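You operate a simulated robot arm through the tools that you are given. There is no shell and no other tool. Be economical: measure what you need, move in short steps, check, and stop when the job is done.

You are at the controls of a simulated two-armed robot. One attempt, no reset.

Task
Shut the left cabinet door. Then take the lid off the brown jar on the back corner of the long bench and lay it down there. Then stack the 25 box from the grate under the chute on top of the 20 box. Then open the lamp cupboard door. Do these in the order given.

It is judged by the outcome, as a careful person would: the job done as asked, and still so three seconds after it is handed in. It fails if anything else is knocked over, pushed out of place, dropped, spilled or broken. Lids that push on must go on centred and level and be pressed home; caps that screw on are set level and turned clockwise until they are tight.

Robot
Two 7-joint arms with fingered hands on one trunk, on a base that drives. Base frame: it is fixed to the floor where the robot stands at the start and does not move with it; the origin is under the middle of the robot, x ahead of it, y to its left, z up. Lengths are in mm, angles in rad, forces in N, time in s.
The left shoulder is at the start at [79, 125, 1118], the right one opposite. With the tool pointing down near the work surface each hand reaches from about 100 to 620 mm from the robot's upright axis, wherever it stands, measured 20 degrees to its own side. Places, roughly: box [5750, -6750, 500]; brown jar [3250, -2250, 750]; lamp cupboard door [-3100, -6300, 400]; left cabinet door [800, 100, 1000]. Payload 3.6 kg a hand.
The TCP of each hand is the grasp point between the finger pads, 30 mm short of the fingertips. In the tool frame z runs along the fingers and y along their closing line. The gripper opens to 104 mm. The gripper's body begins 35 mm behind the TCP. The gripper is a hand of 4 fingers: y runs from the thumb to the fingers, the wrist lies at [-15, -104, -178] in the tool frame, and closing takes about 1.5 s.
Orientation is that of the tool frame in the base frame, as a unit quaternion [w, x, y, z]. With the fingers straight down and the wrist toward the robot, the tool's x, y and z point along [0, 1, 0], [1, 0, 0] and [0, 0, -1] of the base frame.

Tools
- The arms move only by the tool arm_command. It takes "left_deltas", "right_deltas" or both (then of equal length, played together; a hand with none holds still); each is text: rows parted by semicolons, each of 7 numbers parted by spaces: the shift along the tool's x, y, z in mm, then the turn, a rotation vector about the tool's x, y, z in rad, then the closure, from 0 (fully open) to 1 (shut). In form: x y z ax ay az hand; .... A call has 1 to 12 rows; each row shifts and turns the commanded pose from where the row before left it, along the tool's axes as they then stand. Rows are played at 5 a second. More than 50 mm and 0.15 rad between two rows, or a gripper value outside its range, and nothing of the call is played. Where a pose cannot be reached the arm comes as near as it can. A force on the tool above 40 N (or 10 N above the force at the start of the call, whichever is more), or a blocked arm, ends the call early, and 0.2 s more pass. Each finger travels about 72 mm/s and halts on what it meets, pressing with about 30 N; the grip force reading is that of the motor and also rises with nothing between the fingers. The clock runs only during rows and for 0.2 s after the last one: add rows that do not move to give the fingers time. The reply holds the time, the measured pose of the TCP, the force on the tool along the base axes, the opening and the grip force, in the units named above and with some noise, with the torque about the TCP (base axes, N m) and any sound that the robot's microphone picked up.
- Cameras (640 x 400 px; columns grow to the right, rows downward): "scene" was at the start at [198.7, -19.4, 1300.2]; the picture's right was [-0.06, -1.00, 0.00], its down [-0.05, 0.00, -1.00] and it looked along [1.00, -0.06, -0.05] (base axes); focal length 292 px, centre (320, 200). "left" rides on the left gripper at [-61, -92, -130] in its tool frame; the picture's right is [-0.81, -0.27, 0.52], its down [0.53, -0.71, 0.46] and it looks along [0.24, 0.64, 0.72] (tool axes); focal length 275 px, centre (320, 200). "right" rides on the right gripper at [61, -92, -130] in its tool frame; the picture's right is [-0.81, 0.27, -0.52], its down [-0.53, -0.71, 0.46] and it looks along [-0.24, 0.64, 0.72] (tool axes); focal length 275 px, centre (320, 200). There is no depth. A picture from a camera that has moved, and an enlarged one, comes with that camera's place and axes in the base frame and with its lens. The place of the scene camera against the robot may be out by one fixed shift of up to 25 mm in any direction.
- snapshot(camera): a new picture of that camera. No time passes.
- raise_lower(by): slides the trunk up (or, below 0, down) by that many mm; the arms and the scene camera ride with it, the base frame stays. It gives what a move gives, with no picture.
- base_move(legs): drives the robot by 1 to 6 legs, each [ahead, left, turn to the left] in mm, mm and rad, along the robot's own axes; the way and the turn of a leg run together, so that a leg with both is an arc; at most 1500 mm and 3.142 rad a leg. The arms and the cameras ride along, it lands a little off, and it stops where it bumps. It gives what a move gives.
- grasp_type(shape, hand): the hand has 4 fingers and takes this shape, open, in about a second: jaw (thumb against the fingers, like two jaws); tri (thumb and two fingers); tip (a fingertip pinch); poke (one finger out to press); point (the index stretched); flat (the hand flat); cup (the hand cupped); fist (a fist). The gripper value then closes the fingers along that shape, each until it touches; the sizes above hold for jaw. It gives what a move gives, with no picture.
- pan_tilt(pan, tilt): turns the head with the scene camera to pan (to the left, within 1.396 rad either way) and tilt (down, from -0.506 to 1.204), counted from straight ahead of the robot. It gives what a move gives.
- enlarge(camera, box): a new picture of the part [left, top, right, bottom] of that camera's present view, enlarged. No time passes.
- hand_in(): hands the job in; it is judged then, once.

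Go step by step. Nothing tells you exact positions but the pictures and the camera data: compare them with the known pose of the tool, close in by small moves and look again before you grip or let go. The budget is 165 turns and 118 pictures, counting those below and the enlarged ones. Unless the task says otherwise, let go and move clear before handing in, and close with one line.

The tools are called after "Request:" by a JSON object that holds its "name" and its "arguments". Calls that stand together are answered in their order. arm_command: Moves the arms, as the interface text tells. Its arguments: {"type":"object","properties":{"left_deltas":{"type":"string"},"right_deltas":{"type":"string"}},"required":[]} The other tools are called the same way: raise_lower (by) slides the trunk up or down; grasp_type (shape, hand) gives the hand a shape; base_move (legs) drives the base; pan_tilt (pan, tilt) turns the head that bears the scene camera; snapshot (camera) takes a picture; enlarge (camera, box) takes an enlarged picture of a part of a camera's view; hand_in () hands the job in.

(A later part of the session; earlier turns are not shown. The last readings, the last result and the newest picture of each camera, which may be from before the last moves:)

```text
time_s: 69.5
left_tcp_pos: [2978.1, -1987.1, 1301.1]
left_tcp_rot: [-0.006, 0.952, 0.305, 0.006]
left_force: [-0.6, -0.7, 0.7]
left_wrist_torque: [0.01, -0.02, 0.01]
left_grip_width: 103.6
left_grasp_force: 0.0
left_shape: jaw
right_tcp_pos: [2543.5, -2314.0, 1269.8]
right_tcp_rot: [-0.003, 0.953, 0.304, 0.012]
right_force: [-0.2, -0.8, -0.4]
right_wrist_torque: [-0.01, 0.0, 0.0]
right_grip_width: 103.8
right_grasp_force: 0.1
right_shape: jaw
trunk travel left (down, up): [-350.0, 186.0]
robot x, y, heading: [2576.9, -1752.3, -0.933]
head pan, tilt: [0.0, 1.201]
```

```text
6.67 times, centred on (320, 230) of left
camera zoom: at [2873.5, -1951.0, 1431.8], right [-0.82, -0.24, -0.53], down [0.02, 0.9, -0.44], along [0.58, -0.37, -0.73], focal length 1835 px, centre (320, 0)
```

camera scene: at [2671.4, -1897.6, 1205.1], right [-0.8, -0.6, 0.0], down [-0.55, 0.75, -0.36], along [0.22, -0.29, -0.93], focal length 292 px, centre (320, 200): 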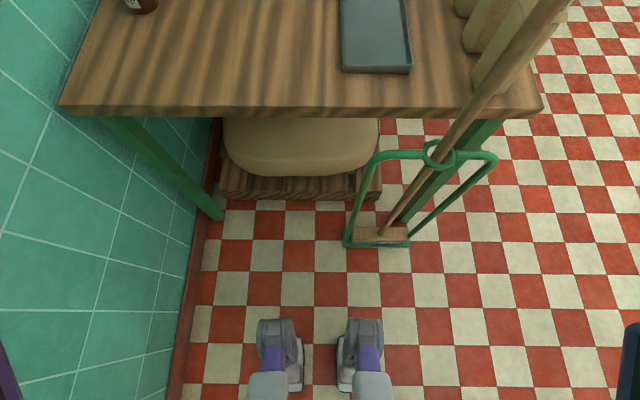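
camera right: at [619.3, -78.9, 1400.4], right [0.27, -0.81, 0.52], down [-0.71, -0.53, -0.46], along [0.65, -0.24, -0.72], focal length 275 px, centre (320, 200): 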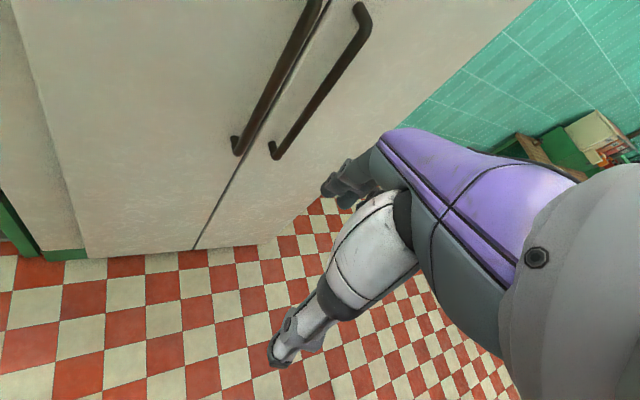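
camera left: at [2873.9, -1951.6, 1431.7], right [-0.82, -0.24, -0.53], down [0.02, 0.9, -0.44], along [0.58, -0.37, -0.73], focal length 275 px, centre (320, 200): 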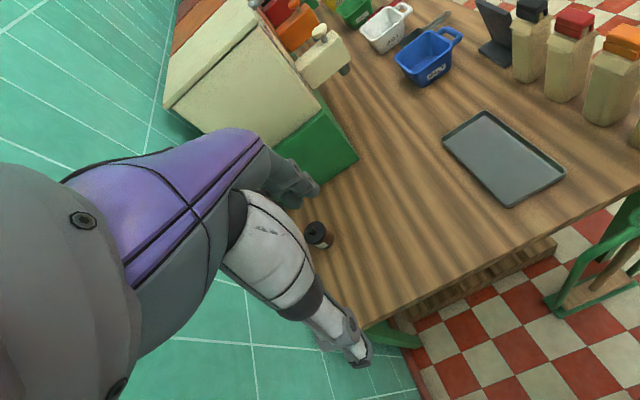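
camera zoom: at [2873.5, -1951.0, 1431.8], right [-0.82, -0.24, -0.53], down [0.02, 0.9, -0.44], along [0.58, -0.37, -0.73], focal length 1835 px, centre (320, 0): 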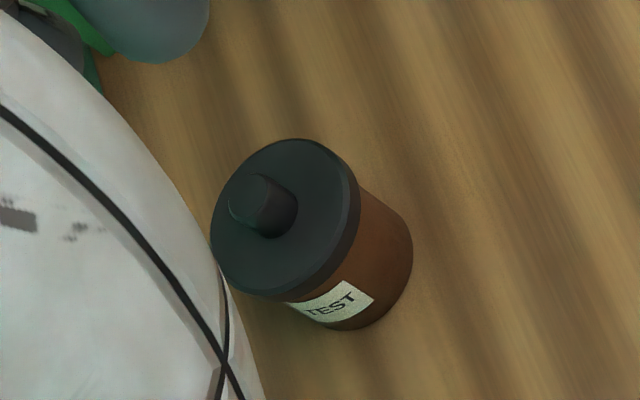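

I stand on two feet, with enough room short of the dustpan. The lid is a disc about 60 mm across with a knob. I'll reach the left arm forward to tuck its elbow, then drive 200 ahead and 100 left.

Request:
{"name": "arm_command", "arguments": {"left_deltas": "0 25 0 0 0 -0.1 0; 0 25 0 0 0 -0.1 0; 0 20 0 0 0 -0.1 0; 0 0 0 0 0 0 0"}}

Request:
{"name": "base_move", "arguments": {"legs": [[200, 0, 0], [0, 60, 0], [0, 40, 0]]}}

Request:
{"name": "snapshot", "arguments": {"camera": "scene"}}

Request:
{"name": "snapshot", "arguments": {"camera": "left"}}

```text
time_s: 70.5
left_tcp_pos: [3023.4, -2040.2, 1301.6]
left_tcp_rot: [-0.005, 0.895, 0.445, 0.007]
left_force: [0.5, -0.2, 0.0]
left_wrist_torque: [0.01, -0.02, 0.0]
left_grip_width: 103.6
left_grasp_force: 0.1
left_shape: jaw
right_tcp_pos: [2543.6, -2313.9, 1270.6]
right_tcp_rot: [-0.002, 0.953, 0.304, 0.011]
right_force: [0.1, 1.4, -0.4]
right_wrist_torque: [0.0, 0.01, -0.03]
right_grip_width: 104.0
right_grasp_force: 0.1
right_shape: jaw
trunk travel left (down, up): [-350.0, 186.0]
robot x, y, heading: [2572.0, -1752.3, -0.934]
head pan, tilt: [0.0, 1.201]
```

```text
time_s: 73.8
left_tcp_pos: [3206.8, -2152.6, 1302.9]
left_tcp_rot: [-0.006, 0.899, 0.438, 0.013]
left_force: [-0.3, -0.4, 0.1]
left_wrist_torque: [-0.01, 0.03, 0.03]
left_grip_width: 103.8
left_grasp_force: 0.0
left_shape: jaw
right_tcp_pos: [2728.7, -2421.1, 1268.5]
right_tcp_rot: [-0.002, 0.953, 0.302, 0.015]
right_force: [-0.8, -0.2, -0.1]
right_wrist_torque: [0.01, 0.01, 0.0]
right_grip_width: 104.0
right_grasp_force: 0.0
right_shape: jaw
trunk travel left (down, up): [-350.0, 186.0]
robot x, y, heading: [2770.8, -1853.4, -0.932]
head pan, tilt: [0.0, 1.201]
stopped in leg 3: the robot was blocked; the commanded pose is now the measured one
```

```text
94 pictures are left
camera scene: at [2859.1, -2004.2, 1205.5], right [-0.81, -0.59, -0.01], down [-0.55, 0.75, -0.36], along [0.22, -0.29, -0.93], focal length 292 px, centre (320, 200)
```

scene: 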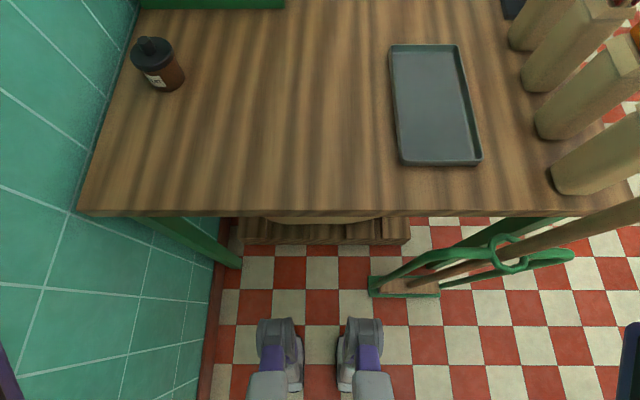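

```text
93 pictures are left
camera left: at [3093.5, -2148.0, 1432.0], right [-0.71, -0.46, -0.54], down [-0.22, 0.87, -0.44], along [0.67, -0.19, -0.72], focal length 275 px, centre (320, 200)
```

left: 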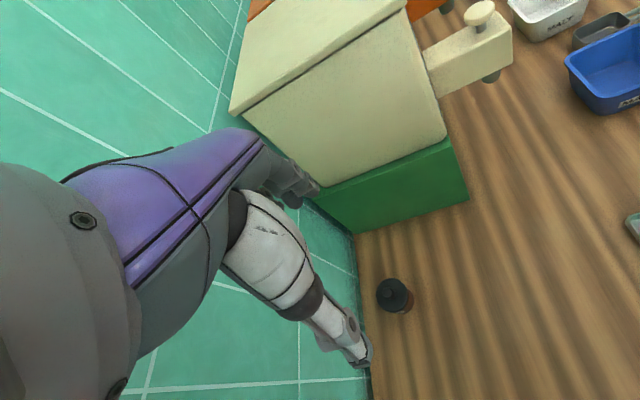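

The jar is now at my left front: lid centre about (3312, -2157), top z≈860. I'll lower the left hand before closing in.

Request:
{"name": "arm_command", "arguments": {"left_deltas": "0 0 40 0 -0.029 0 0; 0 0 45 0 0 0 0; 0 0 45 0 0 0 0; 0 0 45 0 0 0 0; 0 0 45 0 0 0 0; 0 0 45 0 0 0 0; 10 20 0 0 0 0 0; 10 20 0 0 0 0 0; 10 20 0 0 0 0 0; 10 0 0 0 0 0 0;0 0 0 0 0 0 0"}}

Request:
{"name": "snapshot", "arguments": {"camera": "left"}}

Request:
{"name": "snapshot", "arguments": {"camera": "scene"}}

```text
time_s: 76.4
left_tcp_pos: [3197.3, -2216.4, 1052.5]
left_tcp_rot: [0.007, 0.914, 0.406, 0.015]
left_force: [0.1, 0.3, 0.1]
left_wrist_torque: [-0.05, 0.01, -0.02]
left_grip_width: 103.8
left_grasp_force: 0.1
left_shape: jaw
right_tcp_pos: [2653.9, -2458.4, 1260.9]
right_tcp_rot: [-0.004, 0.956, 0.291, 0.029]
right_force: [-0.4, 0.2, -0.5]
right_wrist_torque: [-0.01, -0.04, 0.0]
right_grip_width: 103.9
right_grasp_force: 0.1
right_shape: jaw
trunk travel left (down, up): [-350.0, 186.0]
robot x, y, heading: [2738.4, -1879.3, -0.958]
head pan, tilt: [0.0, 1.201]
stopped in row 11 (left hand): the arm was blocked; the commanded pose is now the measured one
```

```text
92 pictures are left
camera left: at [3084.7, -2202.1, 1179.8], right [-0.73, -0.42, -0.54], down [-0.16, 0.87, -0.46], along [0.66, -0.25, -0.7], focal length 275 px, centre (320, 200)
```

left: 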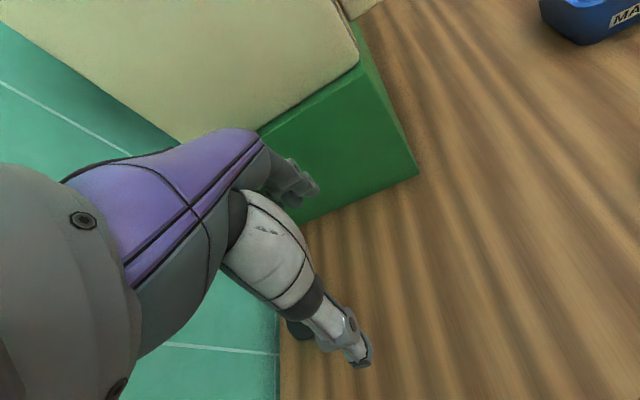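

```text
91 pictures are left
camera scene: at [2794.8, -2044.5, 1205.4], right [-0.82, -0.57, -0.03], down [-0.52, 0.77, -0.37], along [0.24, -0.28, -0.93], focal length 292 px, centre (320, 200)
```

scene: 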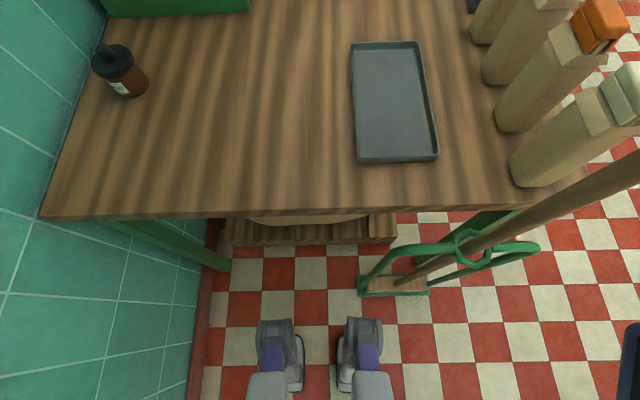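

Lowering the hand pressed the elbow into the wall and pushed me aside. I'll step right off the wall, then look at the left arm.

Request:
{"name": "base_move", "arguments": {"legs": [[-60, -120, 0]]}}

Request:
{"name": "pan_tilt", "arguments": {"pan": 0.9, "tilt": 0.6}}

Request:
{"name": "snapshot", "arguments": {"camera": "scene"}}

```text
time_s: 78.1
left_tcp_pos: [3110.9, -2211.5, 1038.7]
left_tcp_rot: [0.003, 0.908, 0.418, -0.004]
left_force: [0.0, -0.4, 0.1]
left_wrist_torque: [-0.03, -0.03, 0.01]
left_grip_width: 103.8
left_grasp_force: 0.0
left_shape: jaw
right_tcp_pos: [2567.9, -2458.9, 1270.0]
right_tcp_rot: [-0.001, 0.956, 0.295, 0.012]
right_force: [0.3, 0.7, 0.3]
right_wrist_torque: [0.03, -0.03, -0.03]
right_grip_width: 103.7
right_grasp_force: 0.0
right_shape: jaw
trunk travel left (down, up): [-350.0, 186.0]
robot x, y, heading: [2610.7, -1896.8, -0.953]
head pan, tilt: [0.0, 1.201]
```

```text
time_s: 79.3
left_tcp_pos: [3110.5, -2211.5, 1039.2]
left_tcp_rot: [0.003, 0.908, 0.418, -0.005]
left_force: [0.1, -0.2, 1.2]
left_wrist_torque: [0.01, -0.01, 0.0]
left_grip_width: 103.8
left_grasp_force: 0.1
left_shape: jaw
right_tcp_pos: [2569.2, -2458.5, 1270.1]
right_tcp_rot: [-0.001, 0.956, 0.295, 0.011]
right_force: [0.0, -0.3, 0.1]
right_wrist_torque: [0.03, 0.03, 0.01]
right_grip_width: 103.7
right_grasp_force: 0.0
right_shape: jaw
trunk travel left (down, up): [-350.0, 186.0]
robot x, y, heading: [2609.0, -1899.2, -0.957]
head pan, tilt: [0.901, 0.6]
```

```text
90 pictures are left
camera scene: at [2760.3, -2003.8, 1249.6], right [-0.05, -1.0, 0.0], down [-0.56, 0.03, -0.82], along [0.82, -0.04, -0.57], focal length 292 px, centre (320, 200)
```

scene: 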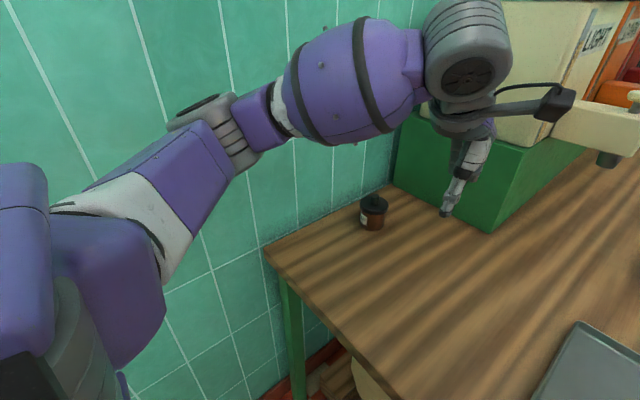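

The elbow sticks out sideways toward the wall. From further right I can reach by turning the hand so the closing line runs across, with the fingers tilted forward. I'll try that in free air.

Request:
{"name": "arm_command", "arguments": {"left_deltas": "0 0 0 0 0 -0.15 0; 0 0 0 0 0 -0.15 0; 0 0 0 0 0 -0.15 0; 0 0 0 0 0 -0.15 0; 0 0 0 0 0 -0.15 0; 0 0 0 0 0 -0.15 0; 0 0 0 0 0 -0.15 0; 0 0 0 0 0 -0.15 0; 0 0 0 0 0 -0.15 0; 0 0 0 0 -0.15 0 0; 0 0 0 0 -0.15 0 0; 0 0 0 0 -0.15 0 0"}}

Request:
{"name": "snapshot", "arguments": {"camera": "scene"}}

```text
time_s: 81.9
left_tcp_pos: [3110.9, -2212.0, 1039.3]
left_tcp_rot: [0.202, 0.434, 0.872, -0.106]
left_force: [-1.0, 0.1, 1.0]
left_wrist_torque: [0.0, -0.02, -0.01]
left_grip_width: 103.8
left_grasp_force: 0.0
left_shape: jaw
right_tcp_pos: [2567.1, -2459.5, 1270.5]
right_tcp_rot: [-0.002, 0.956, 0.295, 0.01]
right_force: [-0.6, -0.7, -0.1]
right_wrist_torque: [0.0, -0.02, 0.02]
right_grip_width: 104.0
right_grasp_force: 0.1
right_shape: jaw
trunk travel left (down, up): [-350.0, 186.0]
robot x, y, heading: [2605.1, -1895.5, -0.955]
head pan, tilt: [0.901, 0.6]
```

```text
89 pictures are left
camera scene: at [2760.4, -2003.4, 1249.7], right [-0.05, -1.0, 0.0], down [-0.56, 0.03, -0.83], along [0.82, -0.04, -0.56], focal length 292 px, centre (320, 200)
```

scene: 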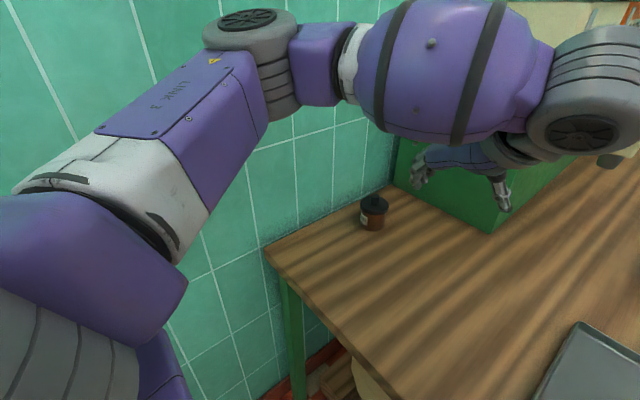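

The elbow went up and inward. I'll edge the base forward and left so the hand comes near the jar.

Request:
{"name": "base_move", "arguments": {"legs": [[80, 0, 0.025], [0, 80, 0]]}}

Request:
{"name": "snapshot", "arguments": {"camera": "scene"}}

Request:
{"name": "snapshot", "arguments": {"camera": "left"}}

```text
time_s: 82.8
left_tcp_pos: [3139.0, -2241.1, 1037.4]
left_tcp_rot: [0.198, 0.428, 0.876, -0.104]
left_force: [-0.2, -1.8, 0.1]
left_wrist_torque: [0.02, 0.01, 0.01]
left_grip_width: 103.9
left_grasp_force: 0.0
left_shape: jaw
right_tcp_pos: [2601.6, -2497.0, 1269.0]
right_tcp_rot: [-0.002, 0.953, 0.302, 0.012]
right_force: [1.0, 0.5, 0.0]
right_wrist_torque: [0.07, 0.01, 0.03]
right_grip_width: 103.8
right_grasp_force: 0.1
right_shape: jaw
trunk travel left (down, up): [-350.0, 186.0]
robot x, y, heading: [2633.8, -1929.4, -0.938]
head pan, tilt: [0.901, 0.6]
stopped in leg 1: the robot was blocked; the commanded pose is now the measured one
```

```text
88 pictures are left
camera scene: at [2788.5, -2038.9, 1249.0], right [-0.04, -1.0, 0.0], down [-0.57, 0.02, -0.82], along [0.82, -0.03, -0.57], focal length 292 px, centre (320, 200)
```

scene: 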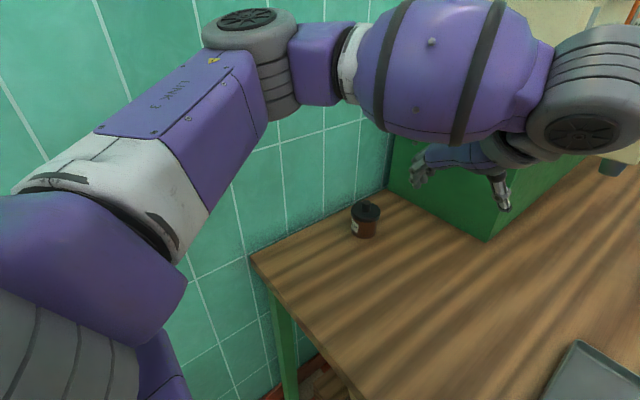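

```text
87 pictures are left
camera left: at [3068.5, -2295.7, 1182.7], right [0.37, -0.92, -0.11], down [-0.74, -0.22, -0.63], along [0.56, 0.31, -0.77], focal length 275 px, centre (320, 200)
```

left: 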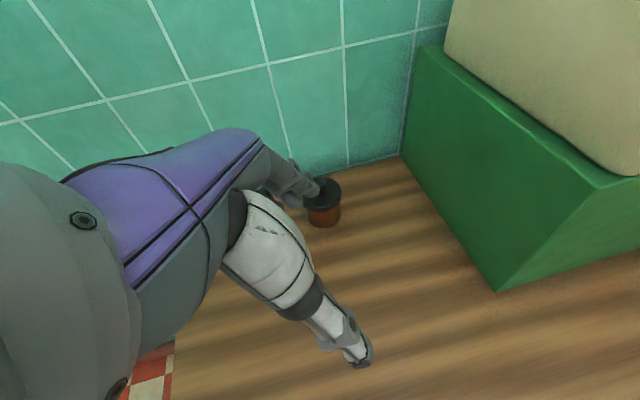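

Blocked again, perhaps the right arm against the broom. I'll look there.

Request:
{"name": "pan_tilt", "arguments": {"pan": -0.3, "tilt": 0.8}}

Request:
{"name": "snapshot", "arguments": {"camera": "scene"}}

Request:
{"name": "snapshot", "arguments": {"camera": "right"}}

```text
time_s: 84.2
left_tcp_pos: [3138.4, -2238.7, 1040.5]
left_tcp_rot: [0.2, 0.429, 0.875, -0.103]
left_force: [0.3, -0.6, -0.1]
left_wrist_torque: [-0.04, -0.02, 0.01]
left_grip_width: 103.7
left_grasp_force: 0.1
left_shape: jaw
right_tcp_pos: [2599.1, -2492.9, 1270.0]
right_tcp_rot: [-0.001, 0.953, 0.301, 0.012]
right_force: [0.4, 1.6, -1.4]
right_wrist_torque: [0.0, -0.01, 0.02]
right_grip_width: 103.6
right_grasp_force: 0.1
right_shape: jaw
trunk travel left (down, up): [-350.0, 186.0]
robot x, y, heading: [2634.9, -1925.6, -0.94]
head pan, tilt: [-0.3, 0.799]
```

```text
86 pictures are left
camera scene: at [2723.8, -2108.2, 1232.8], right [-0.95, -0.33, 0.0], down [-0.23, 0.68, -0.7], along [0.23, -0.66, -0.72], focal length 292 px, centre (320, 200)
```

scene: 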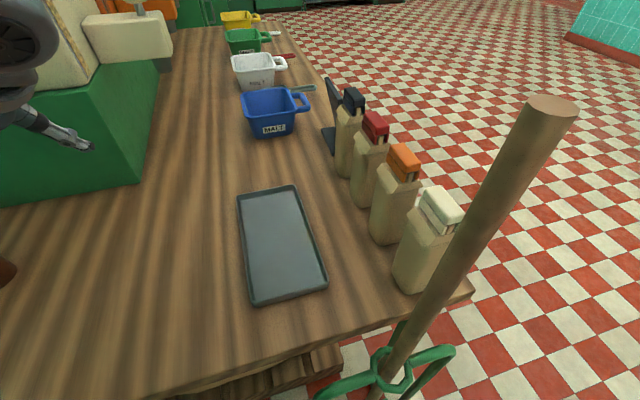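

```text
85 pictures are left
camera right: at [2593.5, -2383.7, 1402.7], right [-0.52, -0.7, 0.5], down [-0.84, 0.28, -0.47], along [0.19, -0.66, -0.73], focal length 275 px, centre (320, 200)
```

right: 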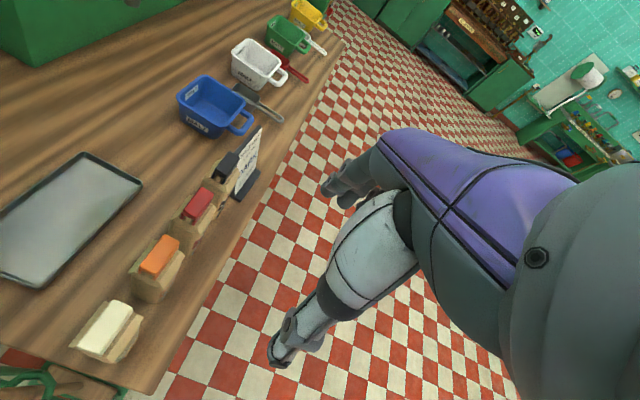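

The broom handle tilts toward me with its top near (2661, -2266, 1163). I'll look straight down at the feet and dustpan.

Request:
{"name": "pan_tilt", "arguments": {"pan": -0.3, "tilt": 1.2}}

Request:
{"name": "snapshot", "arguments": {"camera": "scene"}}

```text
time_s: 85.1
left_tcp_pos: [3139.1, -2239.6, 1039.9]
left_tcp_rot: [0.2, 0.428, 0.875, -0.104]
left_force: [0.6, 0.3, -1.3]
left_wrist_torque: [0.01, 0.0, 0.02]
left_grip_width: 103.6
left_grasp_force: 0.1
left_shape: jaw
right_tcp_pos: [2600.3, -2492.8, 1271.3]
right_tcp_rot: [-0.001, 0.953, 0.301, 0.012]
right_force: [0.0, 0.4, -0.2]
right_wrist_torque: [0.0, 0.02, -0.01]
right_grip_width: 104.1
right_grasp_force: 0.0
right_shape: jaw
trunk travel left (down, up): [-350.0, 186.0]
robot x, y, heading: [2634.9, -1930.4, -0.941]
head pan, tilt: [-0.3, 1.201]
```

```text
84 pictures are left
camera scene: at [2715.7, -2084.8, 1205.1], right [-0.95, -0.33, 0.0], down [-0.3, 0.88, -0.36], along [0.12, -0.34, -0.93], focal length 292 px, centre (320, 200)
```

scene: 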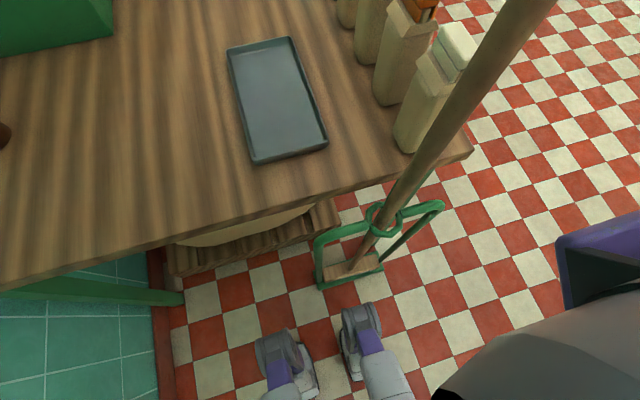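

The base's footprint (about 250 mm round) touches the dustpan's front, so I'll go back, left, then forward past it.

Request:
{"name": "base_move", "arguments": {"legs": [[-25, 0, 0], [0, 115, 0.01], [50, 0, 0]]}}

Request:
{"name": "pan_tilt", "arguments": {"pan": 0.6, "tilt": 0.7}}

Request:
{"name": "snapshot", "arguments": {"camera": "scene"}}

Request:
{"name": "snapshot", "arguments": {"camera": "left"}}

```text
time_s: 87.7
left_tcp_pos: [3251.0, -2186.3, 1039.4]
left_tcp_rot: [0.201, 0.426, 0.876, -0.103]
left_force: [0.0, -0.6, 0.1]
left_wrist_torque: [0.05, 0.0, -0.03]
left_grip_width: 103.7
left_grasp_force: 0.1
left_shape: jaw
right_tcp_pos: [2712.5, -2444.3, 1270.0]
right_tcp_rot: [-0.003, 0.953, 0.304, 0.011]
right_force: [-0.5, 0.1, 0.1]
right_wrist_torque: [0.04, 0.06, -0.04]
right_grip_width: 104.1
right_grasp_force: 0.0
right_shape: jaw
trunk travel left (down, up): [-350.0, 186.0]
robot x, y, heading: [2744.8, -1879.7, -0.929]
head pan, tilt: [-0.3, 1.201]
```

```text
time_s: 88.9
left_tcp_pos: [3249.7, -2187.2, 1039.8]
left_tcp_rot: [0.202, 0.426, 0.876, -0.104]
left_force: [0.3, 0.0, -0.5]
left_wrist_torque: [-0.02, -0.05, -0.02]
left_grip_width: 104.0
left_grasp_force: 0.0
left_shape: jaw
right_tcp_pos: [2711.9, -2444.0, 1271.4]
right_tcp_rot: [-0.001, 0.952, 0.305, 0.012]
right_force: [-1.1, 0.0, 0.4]
right_wrist_torque: [-0.01, -0.02, -0.04]
right_grip_width: 103.7
right_grasp_force: 0.0
right_shape: jaw
trunk travel left (down, up): [-350.0, 186.0]
robot x, y, heading: [2742.9, -1882.7, -0.936]
head pan, tilt: [0.6, 0.7]
```

```text
83 pictures are left
camera scene: at [2887.4, -2009.9, 1241.0], right [-0.33, -0.95, 0.0], down [-0.61, 0.21, -0.76], along [0.72, -0.25, -0.64], focal length 292 px, centre (320, 200)
```

scene: 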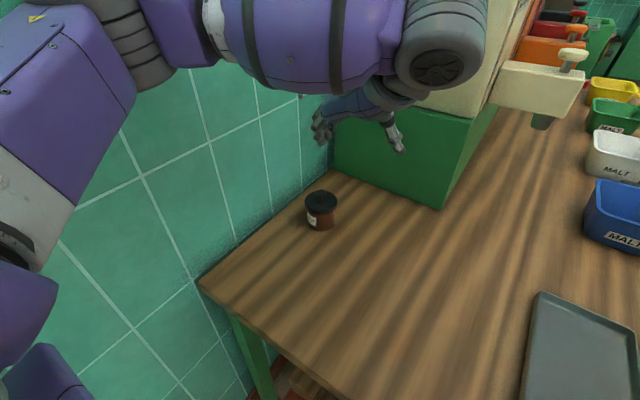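

```text
82 pictures are left
camera left: at [3177.3, -2240.1, 1185.0], right [0.37, -0.92, -0.1], down [-0.74, -0.23, -0.64], along [0.56, 0.31, -0.76], focal length 275 px, centre (320, 200)
```

left: 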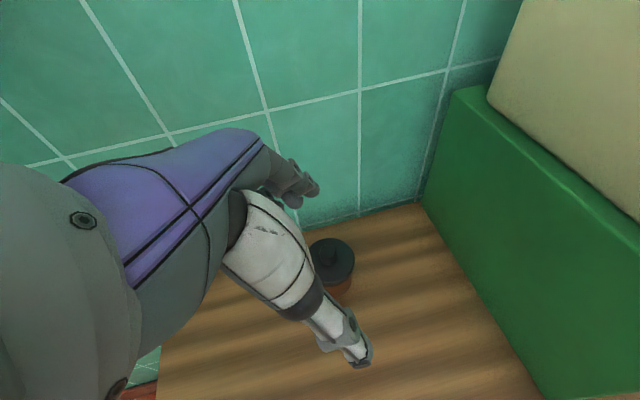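

The base is well placed. The lid centre is (3322, -2161) with its disc top at z≈850, and the hand's closing line lies across. I'll move to a point 100 mm short of it along the fingers.

Request:
{"name": "arm_command", "arguments": {"left_deltas": "16 18 18 0 0 0 0; 16 19 18 0 0 0 0; 16 19 18 0 0 0 0; 16 18 18 0 0 0 0; 0 0 0 0 0 0 0"}}

Request:
{"name": "snapshot", "arguments": {"camera": "scene"}}

Request:
{"name": "snapshot", "arguments": {"camera": "left"}}

```text
time_s: 90.3
left_tcp_pos: [3247.2, -2165.7, 967.9]
left_tcp_rot: [0.215, 0.456, 0.857, -0.109]
left_force: [-0.1, 0.0, 0.6]
left_wrist_torque: [0.05, -0.01, -0.01]
left_grip_width: 104.0
left_grasp_force: 0.0
left_shape: jaw
right_tcp_pos: [2667.6, -2459.4, 1264.4]
right_tcp_rot: [-0.001, 0.955, 0.296, 0.025]
right_force: [-0.5, 0.3, 0.6]
right_wrist_torque: [-0.01, -0.02, -0.03]
right_grip_width: 103.8
right_grasp_force: 0.1
right_shape: jaw
trunk travel left (down, up): [-350.0, 186.0]
robot x, y, heading: [2739.5, -1885.1, -0.955]
head pan, tilt: [0.6, 0.7]
stopped in row 5 (left hand): the arm was blocked; the commanded pose is now the measured one
```

```text
81 pictures are left
camera scene: at [2852.4, -2028.4, 1242.8], right [-0.34, -0.94, -0.02], down [-0.59, 0.23, -0.78], along [0.73, -0.26, -0.63], focal length 292 px, centre (320, 200)
```

scene: 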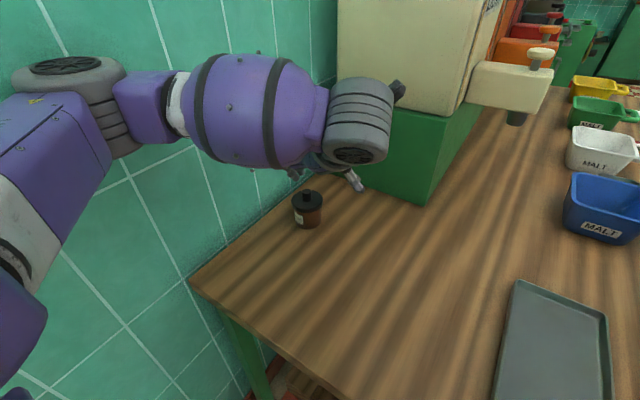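

```text
80 pictures are left
camera left: at [3165.8, -2212.4, 1110.8], right [0.31, -0.95, -0.08], down [-0.73, -0.18, -0.66], along [0.61, 0.26, -0.75], focal length 275 px, centre (320, 200)
```

left: 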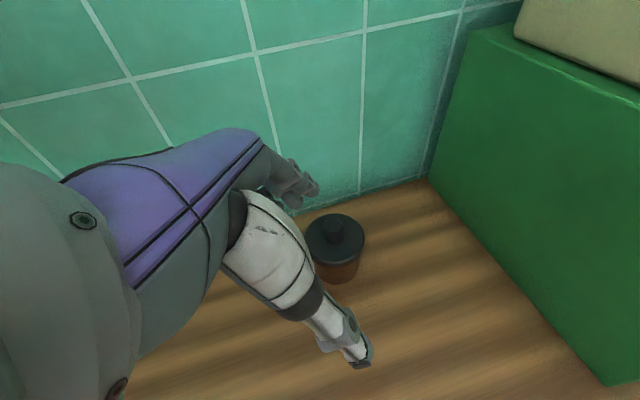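

The elbow met the wall again. With the arm straighter the elbow stays in, so I'll stand further back and right, and reach from there.

Request:
{"name": "base_move", "arguments": {"legs": [[-60, -130, 0.02]]}}

Request:
{"name": "arm_command", "arguments": {"left_deltas": "0 0 0 0 0 0 0"}}

```text
time_s: 92.1
left_tcp_pos: [3143.4, -2158.1, 954.0]
left_tcp_rot: [0.205, 0.434, 0.87, -0.11]
left_force: [0.1, -0.1, 0.8]
left_wrist_torque: [-0.03, -0.02, 0.0]
left_grip_width: 104.2
left_grasp_force: 0.0
left_shape: jaw
right_tcp_pos: [2576.9, -2474.9, 1269.8]
right_tcp_rot: [-0.001, 0.951, 0.31, 0.013]
right_force: [0.0, 0.4, -0.1]
right_wrist_torque: [-0.01, -0.02, -0.03]
right_grip_width: 104.0
right_grasp_force: 0.1
right_shape: jaw
trunk travel left (down, up): [-350.0, 186.0]
robot x, y, heading: [2602.1, -1916.6, -0.92]
head pan, tilt: [0.6, 0.7]
```

```text
time_s: 92.5
left_tcp_pos: [3144.2, -2158.7, 954.4]
left_tcp_rot: [0.205, 0.435, 0.87, -0.11]
left_force: [-0.6, 0.0, -0.9]
left_wrist_torque: [-0.01, -0.02, -0.01]
left_grip_width: 103.9
left_grasp_force: 0.0
left_shape: jaw
right_tcp_pos: [2576.7, -2475.1, 1270.4]
right_tcp_rot: [-0.001, 0.951, 0.31, 0.011]
right_force: [0.2, 0.8, 0.2]
right_wrist_torque: [0.02, -0.01, -0.02]
right_grip_width: 103.9
right_grasp_force: 0.1
right_shape: jaw
trunk travel left (down, up): [-350.0, 186.0]
robot x, y, heading: [2598.6, -1910.0, -0.919]
head pan, tilt: [0.6, 0.7]
```

Now I'll reach to the pre-grasp point.

Request:
{"name": "arm_command", "arguments": {"left_deltas": "-10 28 7 0 0 0 0; -10 28 7 0 0 0 0; -10 28 6 0 0 0 0; -10 28 6 0 0 0 0; -10 28 6 0 0 0 0; 0 0 0 0 0 0 0"}}

Request:
{"name": "snapshot", "arguments": {"camera": "scene"}}

Request:
{"name": "snapshot", "arguments": {"camera": "left"}}

```text
time_s: 93.9
left_tcp_pos: [3292.8, -2121.5, 946.0]
left_tcp_rot: [0.204, 0.434, 0.871, -0.109]
left_force: [0.2, 0.1, -0.4]
left_wrist_torque: [-0.05, -0.01, 0.01]
left_grip_width: 104.1
left_grasp_force: 0.1
left_shape: jaw
right_tcp_pos: [2576.4, -2474.6, 1270.5]
right_tcp_rot: [0.0, 0.951, 0.31, 0.012]
right_force: [-1.0, 0.6, -0.6]
right_wrist_torque: [0.02, 0.02, 0.0]
right_grip_width: 104.1
right_grasp_force: 0.0
right_shape: jaw
trunk travel left (down, up): [-350.0, 186.0]
robot x, y, heading: [2605.2, -1913.9, -0.921]
head pan, tilt: [0.6, 0.7]
```

```text
79 pictures are left
camera scene: at [2746.8, -2038.5, 1241.1], right [-0.32, -0.95, 0.0], down [-0.61, 0.2, -0.77], along [0.73, -0.24, -0.64], focal length 292 px, centre (320, 200)
```

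scene: 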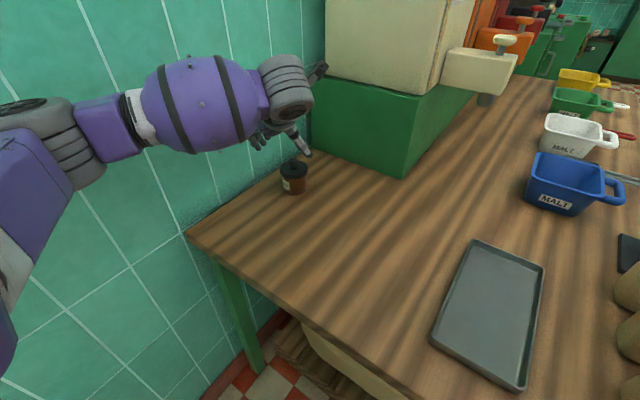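

```text
78 pictures are left
camera left: at [3217.8, -2173.0, 1090.8], right [0.35, -0.93, -0.09], down [-0.74, -0.22, -0.64], along [0.58, 0.29, -0.76], focal length 275 px, centre (320, 200)
```

left: 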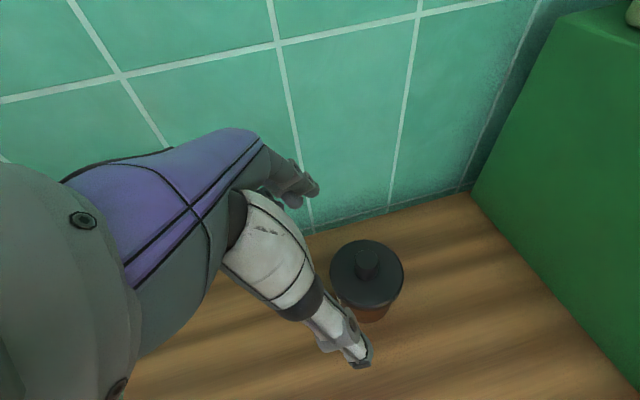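

The reach works now. I'll close in another 50 mm with a small sideways correction and look again.

Request:
{"name": "arm_command", "arguments": {"left_deltas": "2 6 25 0 0 0 0; 2 5 25 0 0 0 0; 0 0 0 0 0 0 0"}}

Request:
{"name": "snapshot", "arguments": {"camera": "left"}}

Request:
{"name": "enlarge", "arguments": {"camera": "scene", "box": [220, 80, 380, 220]}}

```text
time_s: 94.7
left_tcp_pos: [3309.9, -2132.7, 899.0]
left_tcp_rot: [0.205, 0.434, 0.871, -0.109]
left_force: [0.2, -0.2, -0.2]
left_wrist_torque: [-0.02, -0.02, 0.01]
left_grip_width: 103.9
left_grasp_force: 0.1
left_shape: jaw
right_tcp_pos: [2577.5, -2474.4, 1269.4]
right_tcp_rot: [-0.001, 0.951, 0.31, 0.012]
right_force: [0.3, 1.2, 0.8]
right_wrist_torque: [0.0, 0.02, -0.01]
right_grip_width: 104.0
right_grasp_force: 0.1
right_shape: jaw
trunk travel left (down, up): [-350.0, 186.0]
robot x, y, heading: [2601.7, -1909.8, -0.923]
head pan, tilt: [0.6, 0.7]
```

```text
77 pictures are left
camera left: at [3236.3, -2183.8, 1044.3], right [0.35, -0.93, -0.09], down [-0.74, -0.22, -0.64], along [0.58, 0.29, -0.76], focal length 275 px, centre (320, 200)
```

left: 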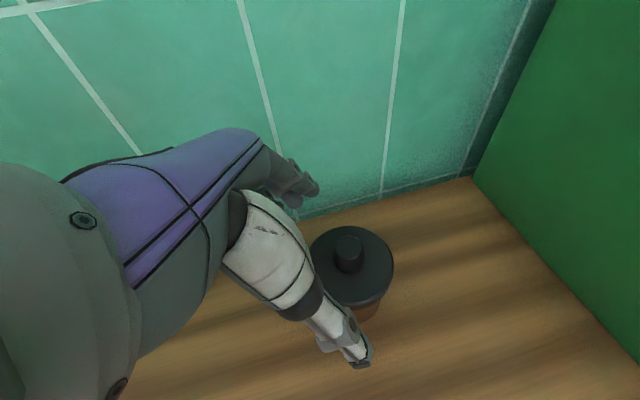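

```text
2.86 times, centred on (300, 150) of scene
camera zoom: at [2746.9, -2038.4, 1241.1], right [-0.32, -0.95, 0.0], down [-0.61, 0.2, -0.77], along [0.73, -0.24, -0.64], focal length 835 px, centre (377, 343)
```

zoom: 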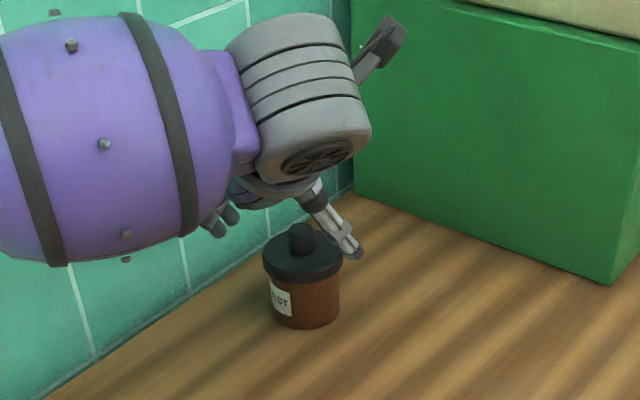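

The lid is about 68 mm across with its mid-height near z≈836. I'll slide down over it with the fingers open.

Request:
{"name": "arm_command", "arguments": {"left_deltas": "0 4 18 0 0 0 0; 0 3 18 0 0 0 0; 0 0 18 0 0 0 0; 0 0 0 0 0 0 0"}}

Request:
{"name": "snapshot", "arguments": {"camera": "left"}}

Request:
{"name": "enlarge", "arguments": {"camera": "scene", "box": [220, 80, 380, 220]}}

```text
time_s: 95.7
left_tcp_pos: [3328.3, -2149.8, 851.1]
left_tcp_rot: [0.205, 0.434, 0.87, -0.11]
left_force: [-0.2, -0.2, -0.1]
left_wrist_torque: [-0.01, -0.01, 0.01]
left_grip_width: 103.8
left_grasp_force: 0.1
left_shape: jaw
right_tcp_pos: [2576.3, -2475.1, 1271.5]
right_tcp_rot: [-0.001, 0.951, 0.309, 0.012]
right_force: [1.2, 0.3, 0.6]
right_wrist_torque: [-0.02, -0.01, -0.03]
right_grip_width: 104.1
right_grasp_force: 0.1
right_shape: jaw
trunk travel left (down, up): [-350.0, 186.0]
robot x, y, heading: [2601.7, -1911.9, -0.926]
head pan, tilt: [0.6, 0.7]
```

```text
75 pictures are left
camera left: at [3255.0, -2198.8, 996.2], right [0.35, -0.93, -0.09], down [-0.74, -0.22, -0.64], along [0.57, 0.29, -0.76], focal length 275 px, centre (320, 200)
```

left: 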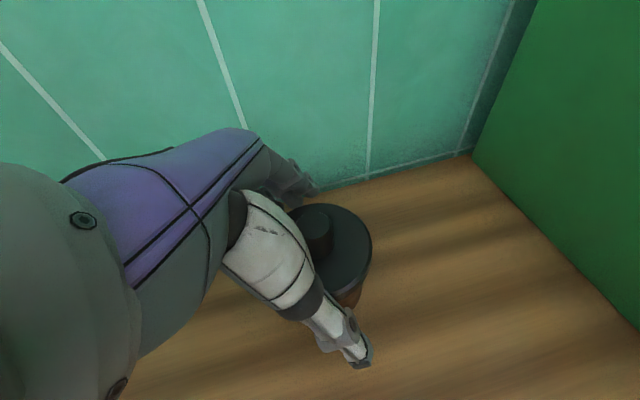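

```text
2.86 times, centred on (300, 150) of scene
camera zoom: at [2746.9, -2038.3, 1241.1], right [-0.32, -0.95, 0.0], down [-0.61, 0.2, -0.77], along [0.73, -0.24, -0.64], focal length 835 px, centre (377, 343)
```

zoom: 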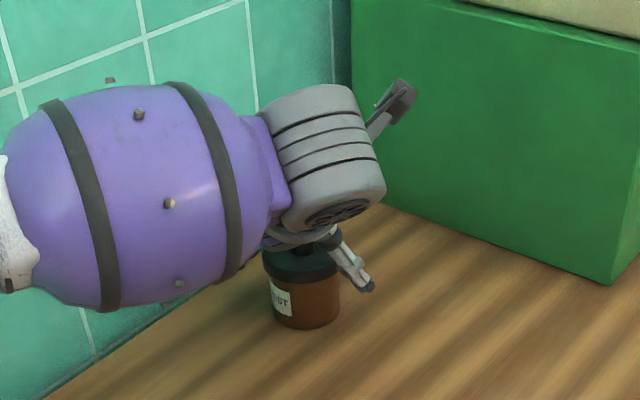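

The lid sits about 8 mm ahead of the finger line. I'll correct that and close on the rim.

Request:
{"name": "arm_command", "arguments": {"left_deltas": "-8 0 4 0 0 0 0; 0 0 0 0 0 0 0.15; 0 0 0 0 0 0 0.25; 0 0 0 0 0 0 0.35; 0 0 0 0 0 0 0.5; 0 0 0 0 0 0 0.5; 0 0 0 0 0 0 0.5"}}

Request:
{"name": "snapshot", "arguments": {"camera": "left"}}

Request:
{"name": "enlarge", "arguments": {"camera": "scene", "box": [220, 80, 380, 220]}}

```text
time_s: 97.3
left_tcp_pos: [3336.9, -2153.9, 851.0]
left_tcp_rot: [0.205, 0.435, 0.87, -0.109]
left_force: [0.9, 0.5, 0.0]
left_wrist_torque: [0.06, 0.01, 0.0]
left_grip_width: 50.1
left_grasp_force: 30.3
left_shape: jaw
right_tcp_pos: [2576.2, -2474.2, 1271.7]
right_tcp_rot: [-0.001, 0.951, 0.31, 0.011]
right_force: [-0.1, -0.9, 0.7]
right_wrist_torque: [0.02, 0.0, -0.03]
right_grip_width: 104.1
right_grasp_force: 0.0
right_shape: jaw
trunk travel left (down, up): [-350.0, 186.0]
robot x, y, heading: [2596.2, -1911.3, -0.92]
head pan, tilt: [0.6, 0.7]
heard: snap
```

```text
73 pictures are left
camera left: at [3261.0, -2205.2, 996.1], right [0.35, -0.93, -0.09], down [-0.74, -0.22, -0.64], along [0.57, 0.29, -0.76], focal length 275 px, centre (320, 200)
```

left: 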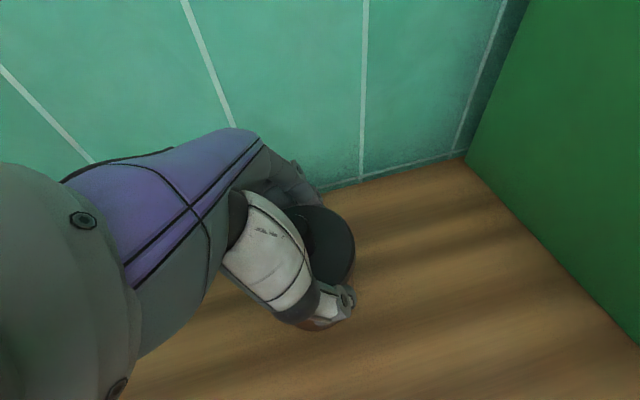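

```text
2.86 times, centred on (300, 150) of scene
camera zoom: at [2747.0, -2038.5, 1241.0], right [-0.32, -0.95, 0.0], down [-0.61, 0.2, -0.76], along [0.73, -0.24, -0.64], focal length 835 px, centre (377, 343)
```

zoom: 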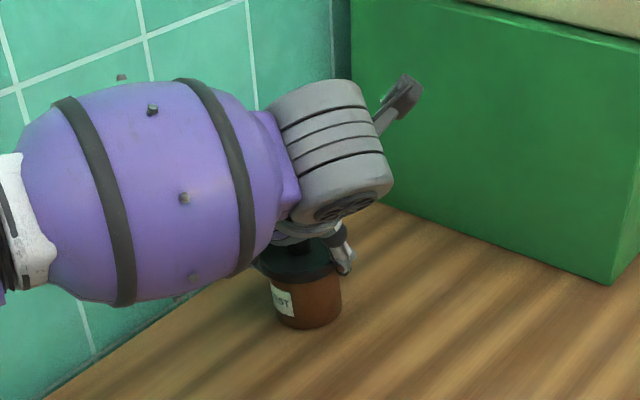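

It gripped at 50 mm and I heard a snap, probably the lid coming loose. I'll lift straight up slowly.

Request:
{"name": "arm_command", "arguments": {"left_deltas": "-4.5 0 -8.9 0 0 0 0.5; -4.5 0 -8.9 0 0 0 0.5; -4.5 0 -8.9 0 0 0 0.5; -4.5 0 -8.9 0 0 0 0.5; 0 0 0 0 0 0 0.5"}}

Request:
{"name": "snapshot", "arguments": {"camera": "left"}}

Request:
{"name": "enlarge", "arguments": {"camera": "scene", "box": [220, 80, 380, 220]}}

```text
time_s: 98.5
left_tcp_pos: [3335.8, -2155.2, 889.4]
left_tcp_rot: [0.205, 0.435, 0.87, -0.109]
left_force: [-0.3, -0.9, -0.8]
left_wrist_torque: [0.03, 0.0, -0.01]
left_grip_width: 50.1
left_grasp_force: 30.2
left_shape: jaw
right_tcp_pos: [2577.2, -2475.3, 1271.4]
right_tcp_rot: [-0.001, 0.951, 0.31, 0.012]
right_force: [-1.0, 0.5, -0.5]
right_wrist_torque: [0.02, -0.01, 0.01]
right_grip_width: 103.7
right_grasp_force: 0.1
right_shape: jaw
trunk travel left (down, up): [-350.0, 186.0]
robot x, y, heading: [2599.9, -1912.1, -0.916]
head pan, tilt: [0.6, 0.7]
```

```text
71 pictures are left
camera left: at [3261.9, -2204.9, 1035.3], right [0.35, -0.93, -0.09], down [-0.74, -0.22, -0.64], along [0.57, 0.29, -0.76], focal length 275 px, centre (320, 200)
```

left: 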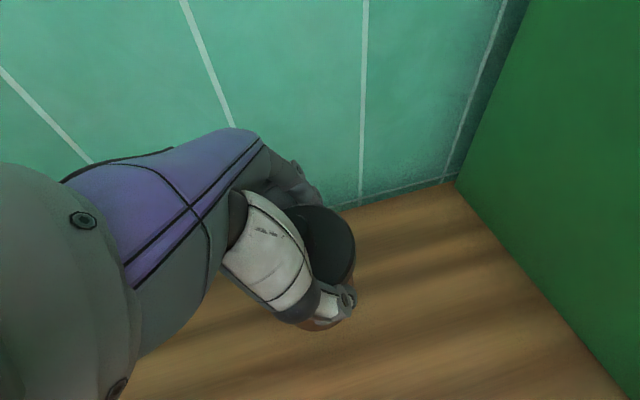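

```text
2.86 times, centred on (300, 150) of scene
camera zoom: at [2747.1, -2038.5, 1241.0], right [-0.32, -0.95, 0.0], down [-0.61, 0.2, -0.76], along [0.73, -0.24, -0.64], focal length 835 px, centre (377, 343)
```

zoom: 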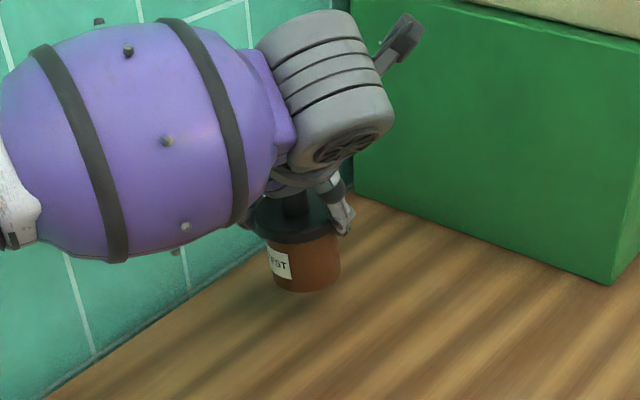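

The whole jar came up, since the fingertips reach below the lid. I'll set it back down gently and regrip higher.

Request:
{"name": "arm_command", "arguments": {"left_deltas": "4.5 0 8.9 0 0 0 0.5; 4.5 0 8.9 0 0 0 0.5; 4.5 0 8.9 0 0 0 0.5; 3 0 6 0 0 0 0.5; 1 0 2 0 0 0 0.5; 0 0 0 0 0 0 0.5"}}

Request:
{"name": "enlarge", "arguments": {"camera": "scene", "box": [220, 80, 380, 220]}}

```text
time_s: 99.9
left_tcp_pos: [3336.8, -2153.7, 851.7]
left_tcp_rot: [0.206, 0.434, 0.87, -0.11]
left_force: [-0.1, -0.2, -1.0]
left_wrist_torque: [0.0, 0.0, 0.0]
left_grip_width: 49.8
left_grasp_force: 29.8
left_shape: jaw
right_tcp_pos: [2577.5, -2474.3, 1271.1]
right_tcp_rot: [-0.001, 0.951, 0.31, 0.012]
right_force: [0.4, 0.2, 2.1]
right_wrist_torque: [-0.01, 0.0, 0.03]
right_grip_width: 103.9
right_grasp_force: 0.2
right_shape: jaw
trunk travel left (down, up): [-350.0, 186.0]
robot x, y, heading: [2598.5, -1911.1, -0.921]
head pan, tilt: [0.6, 0.7]
```

```text
2.86 times, centred on (300, 150) of scene
camera zoom: at [2747.0, -2038.5, 1241.0], right [-0.32, -0.95, 0.0], down [-0.61, 0.2, -0.76], along [0.73, -0.24, -0.64], focal length 835 px, centre (377, 343)
```

zoom: 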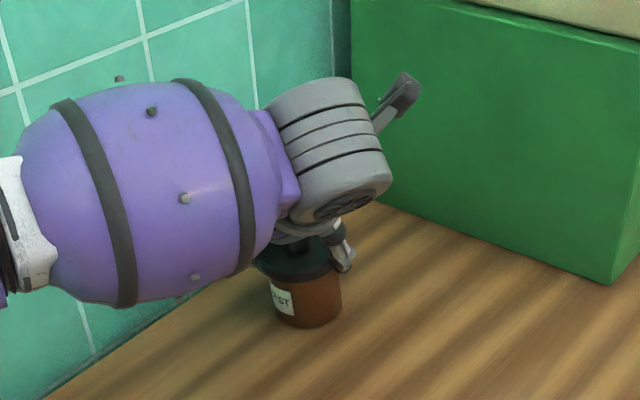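

It's down. I'll open, rise 18 mm and regrip only the lid's rim.

Request:
{"name": "arm_command", "arguments": {"left_deltas": "0.4 0 0.9 0 0 0 0.5; 0 0 0 0 0 0 0.3; 0 0 0 0 0 0 0.1; 0 0 0 0 0 0 0; 0 0 0 0 0 0 0; -4 0 -8 0 0 0 0; -4.1 0 -8 0 0 0 0; 0 0 0 0 0 0 0"}}

Request:
{"name": "snapshot", "arguments": {"camera": "left"}}

Request:
{"name": "enlarge", "arguments": {"camera": "scene", "box": [220, 80, 380, 220]}}

```text
time_s: 101.7
left_tcp_pos: [3336.1, -2153.3, 867.9]
left_tcp_rot: [0.206, 0.434, 0.87, -0.109]
left_force: [0.3, 0.3, 0.0]
left_wrist_torque: [0.02, 0.01, 0.0]
left_grip_width: 103.7
left_grasp_force: 0.1
left_shape: jaw
right_tcp_pos: [2576.5, -2474.0, 1271.1]
right_tcp_rot: [-0.001, 0.951, 0.31, 0.012]
right_force: [0.1, 0.1, 0.4]
right_wrist_torque: [-0.01, -0.05, -0.01]
right_grip_width: 104.4
right_grasp_force: 0.0
right_shape: jaw
trunk travel left (down, up): [-350.0, 186.0]
robot x, y, heading: [2602.2, -1911.5, -0.922]
head pan, tilt: [0.6, 0.7]
heard: snap
```

```text
68 pictures are left
camera left: at [3262.0, -2205.4, 1013.3], right [0.35, -0.93, -0.09], down [-0.74, -0.22, -0.64], along [0.57, 0.29, -0.76], focal length 275 px, centre (320, 200)
```

left: 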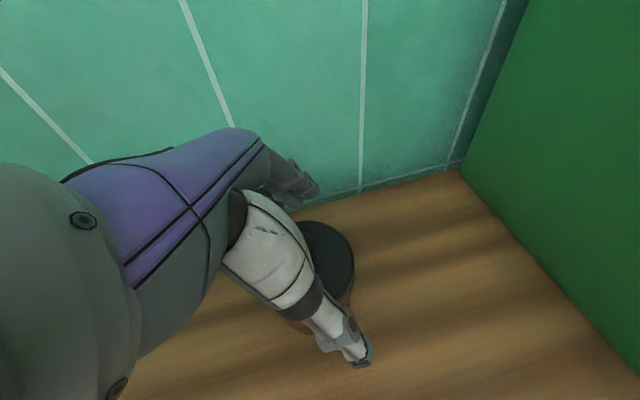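

```text
2.86 times, centred on (300, 150) of scene
camera zoom: at [2747.0, -2038.5, 1241.0], right [-0.32, -0.95, 0.0], down [-0.61, 0.2, -0.76], along [0.73, -0.24, -0.64], focal length 835 px, centre (377, 343)
```

zoom: 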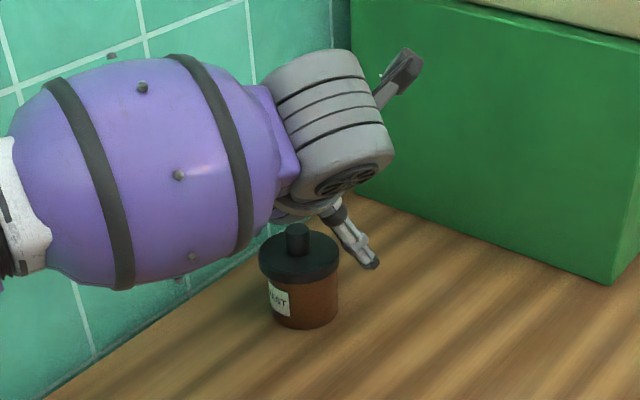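

The fingers now straddle only the lid. I'll close and lift slowly.

Request:
{"name": "arm_command", "arguments": {"left_deltas": "0 0 0 0 0 0 0.2; 0 0 0 0 0 0 0.35; 0 0 0 0 0 0 0.5; 0 0 0 0 0 0 0.6; 0 0 0 0 0 0 0.6; 0 0 0 0 0 0 0.6"}}

Request:
{"name": "enlarge", "arguments": {"camera": "scene", "box": [220, 80, 380, 220]}}

```text
time_s: 103.1
left_tcp_pos: [3335.5, -2154.4, 867.9]
left_tcp_rot: [0.205, 0.435, 0.87, -0.109]
left_force: [-0.6, 0.0, -0.4]
left_wrist_torque: [-0.01, 0.02, 0.06]
left_grip_width: 4.4
left_grasp_force: 30.3
left_shape: jaw
right_tcp_pos: [2578.1, -2474.4, 1270.7]
right_tcp_rot: [0.0, 0.951, 0.31, 0.011]
right_force: [0.3, -0.7, 0.1]
right_wrist_torque: [0.0, -0.01, 0.0]
right_grip_width: 103.9
right_grasp_force: 0.1
right_shape: jaw
trunk travel left (down, up): [-350.0, 186.0]
robot x, y, heading: [2601.8, -1910.4, -0.921]
head pan, tilt: [0.6, 0.7]
```

```text
2.86 times, centred on (300, 150) of scene
camera zoom: at [2747.0, -2038.5, 1241.0], right [-0.32, -0.95, 0.0], down [-0.61, 0.2, -0.76], along [0.73, -0.24, -0.64], focal length 835 px, centre (377, 343)
```

zoom: 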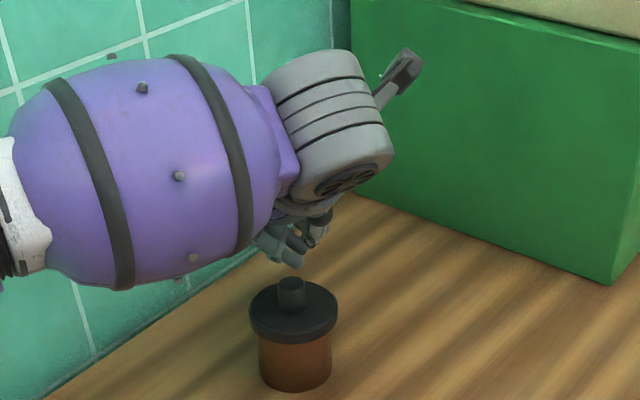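

The closing fingers squeezed the jar about 50 mm toward me; it's still upright. I'll open, rise and relocate it carefully.

Request:
{"name": "arm_command", "arguments": {"left_deltas": "-9 0 -18 0 0 0 0.5; -9 0 -18 0 0 0 0.2; -9 0 -18 0 0 0 0; 10 0 0 0 0 0 0; 20 0 0 0 0 0 0;0 0 0 0 0 0 0"}}

Request:
{"name": "snapshot", "arguments": {"camera": "left"}}

Request:
{"name": "enlarge", "arguments": {"camera": "scene", "box": [240, 130, 360, 220]}}

```text
time_s: 104.5
left_tcp_pos: [3321.7, -2130.9, 915.1]
left_tcp_rot: [0.204, 0.434, 0.87, -0.11]
left_force: [0.9, -0.6, 0.2]
left_wrist_torque: [-0.02, 0.01, -0.01]
left_grip_width: 103.6
left_grasp_force: 0.1
left_shape: jaw
right_tcp_pos: [2577.4, -2473.8, 1270.7]
right_tcp_rot: [-0.001, 0.951, 0.31, 0.011]
right_force: [-1.3, -1.3, 0.8]
right_wrist_torque: [-0.03, 0.0, -0.02]
right_grip_width: 103.9
right_grasp_force: 0.1
right_shape: jaw
trunk travel left (down, up): [-350.0, 186.0]
robot x, y, heading: [2599.4, -1906.7, -0.924]
head pan, tilt: [0.6, 0.7]
```

```text
65 pictures are left
camera left: at [3246.4, -2182.4, 1060.2], right [0.35, -0.93, -0.09], down [-0.74, -0.22, -0.64], along [0.57, 0.29, -0.76], focal length 275 px, centre (320, 200)
```

left: 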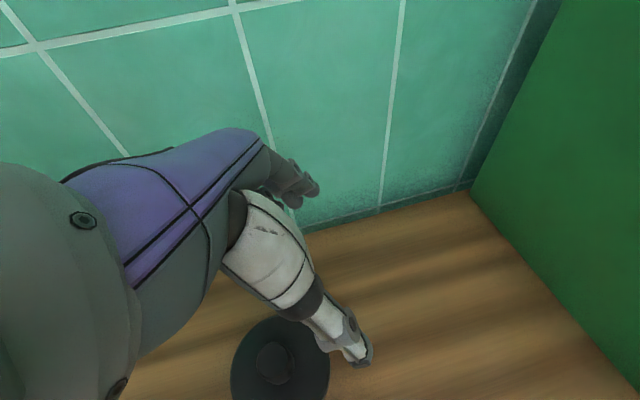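

```text
4.44 times, centred on (300, 175) of scene
camera zoom: at [2747.0, -2038.8, 1241.0], right [-0.32, -0.95, 0.0], down [-0.61, 0.2, -0.76], along [0.73, -0.24, -0.64], focal length 1299 px, centre (409, 311)
```

zoom: 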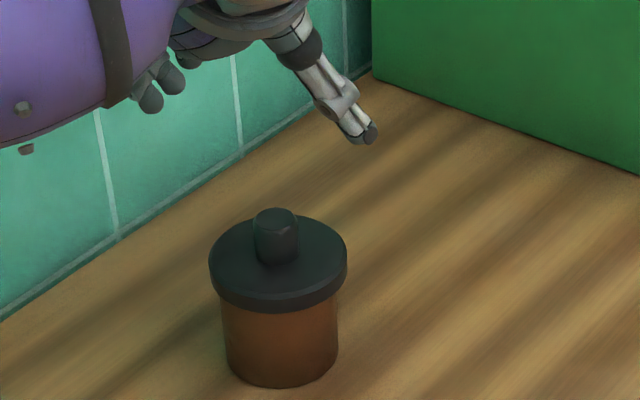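

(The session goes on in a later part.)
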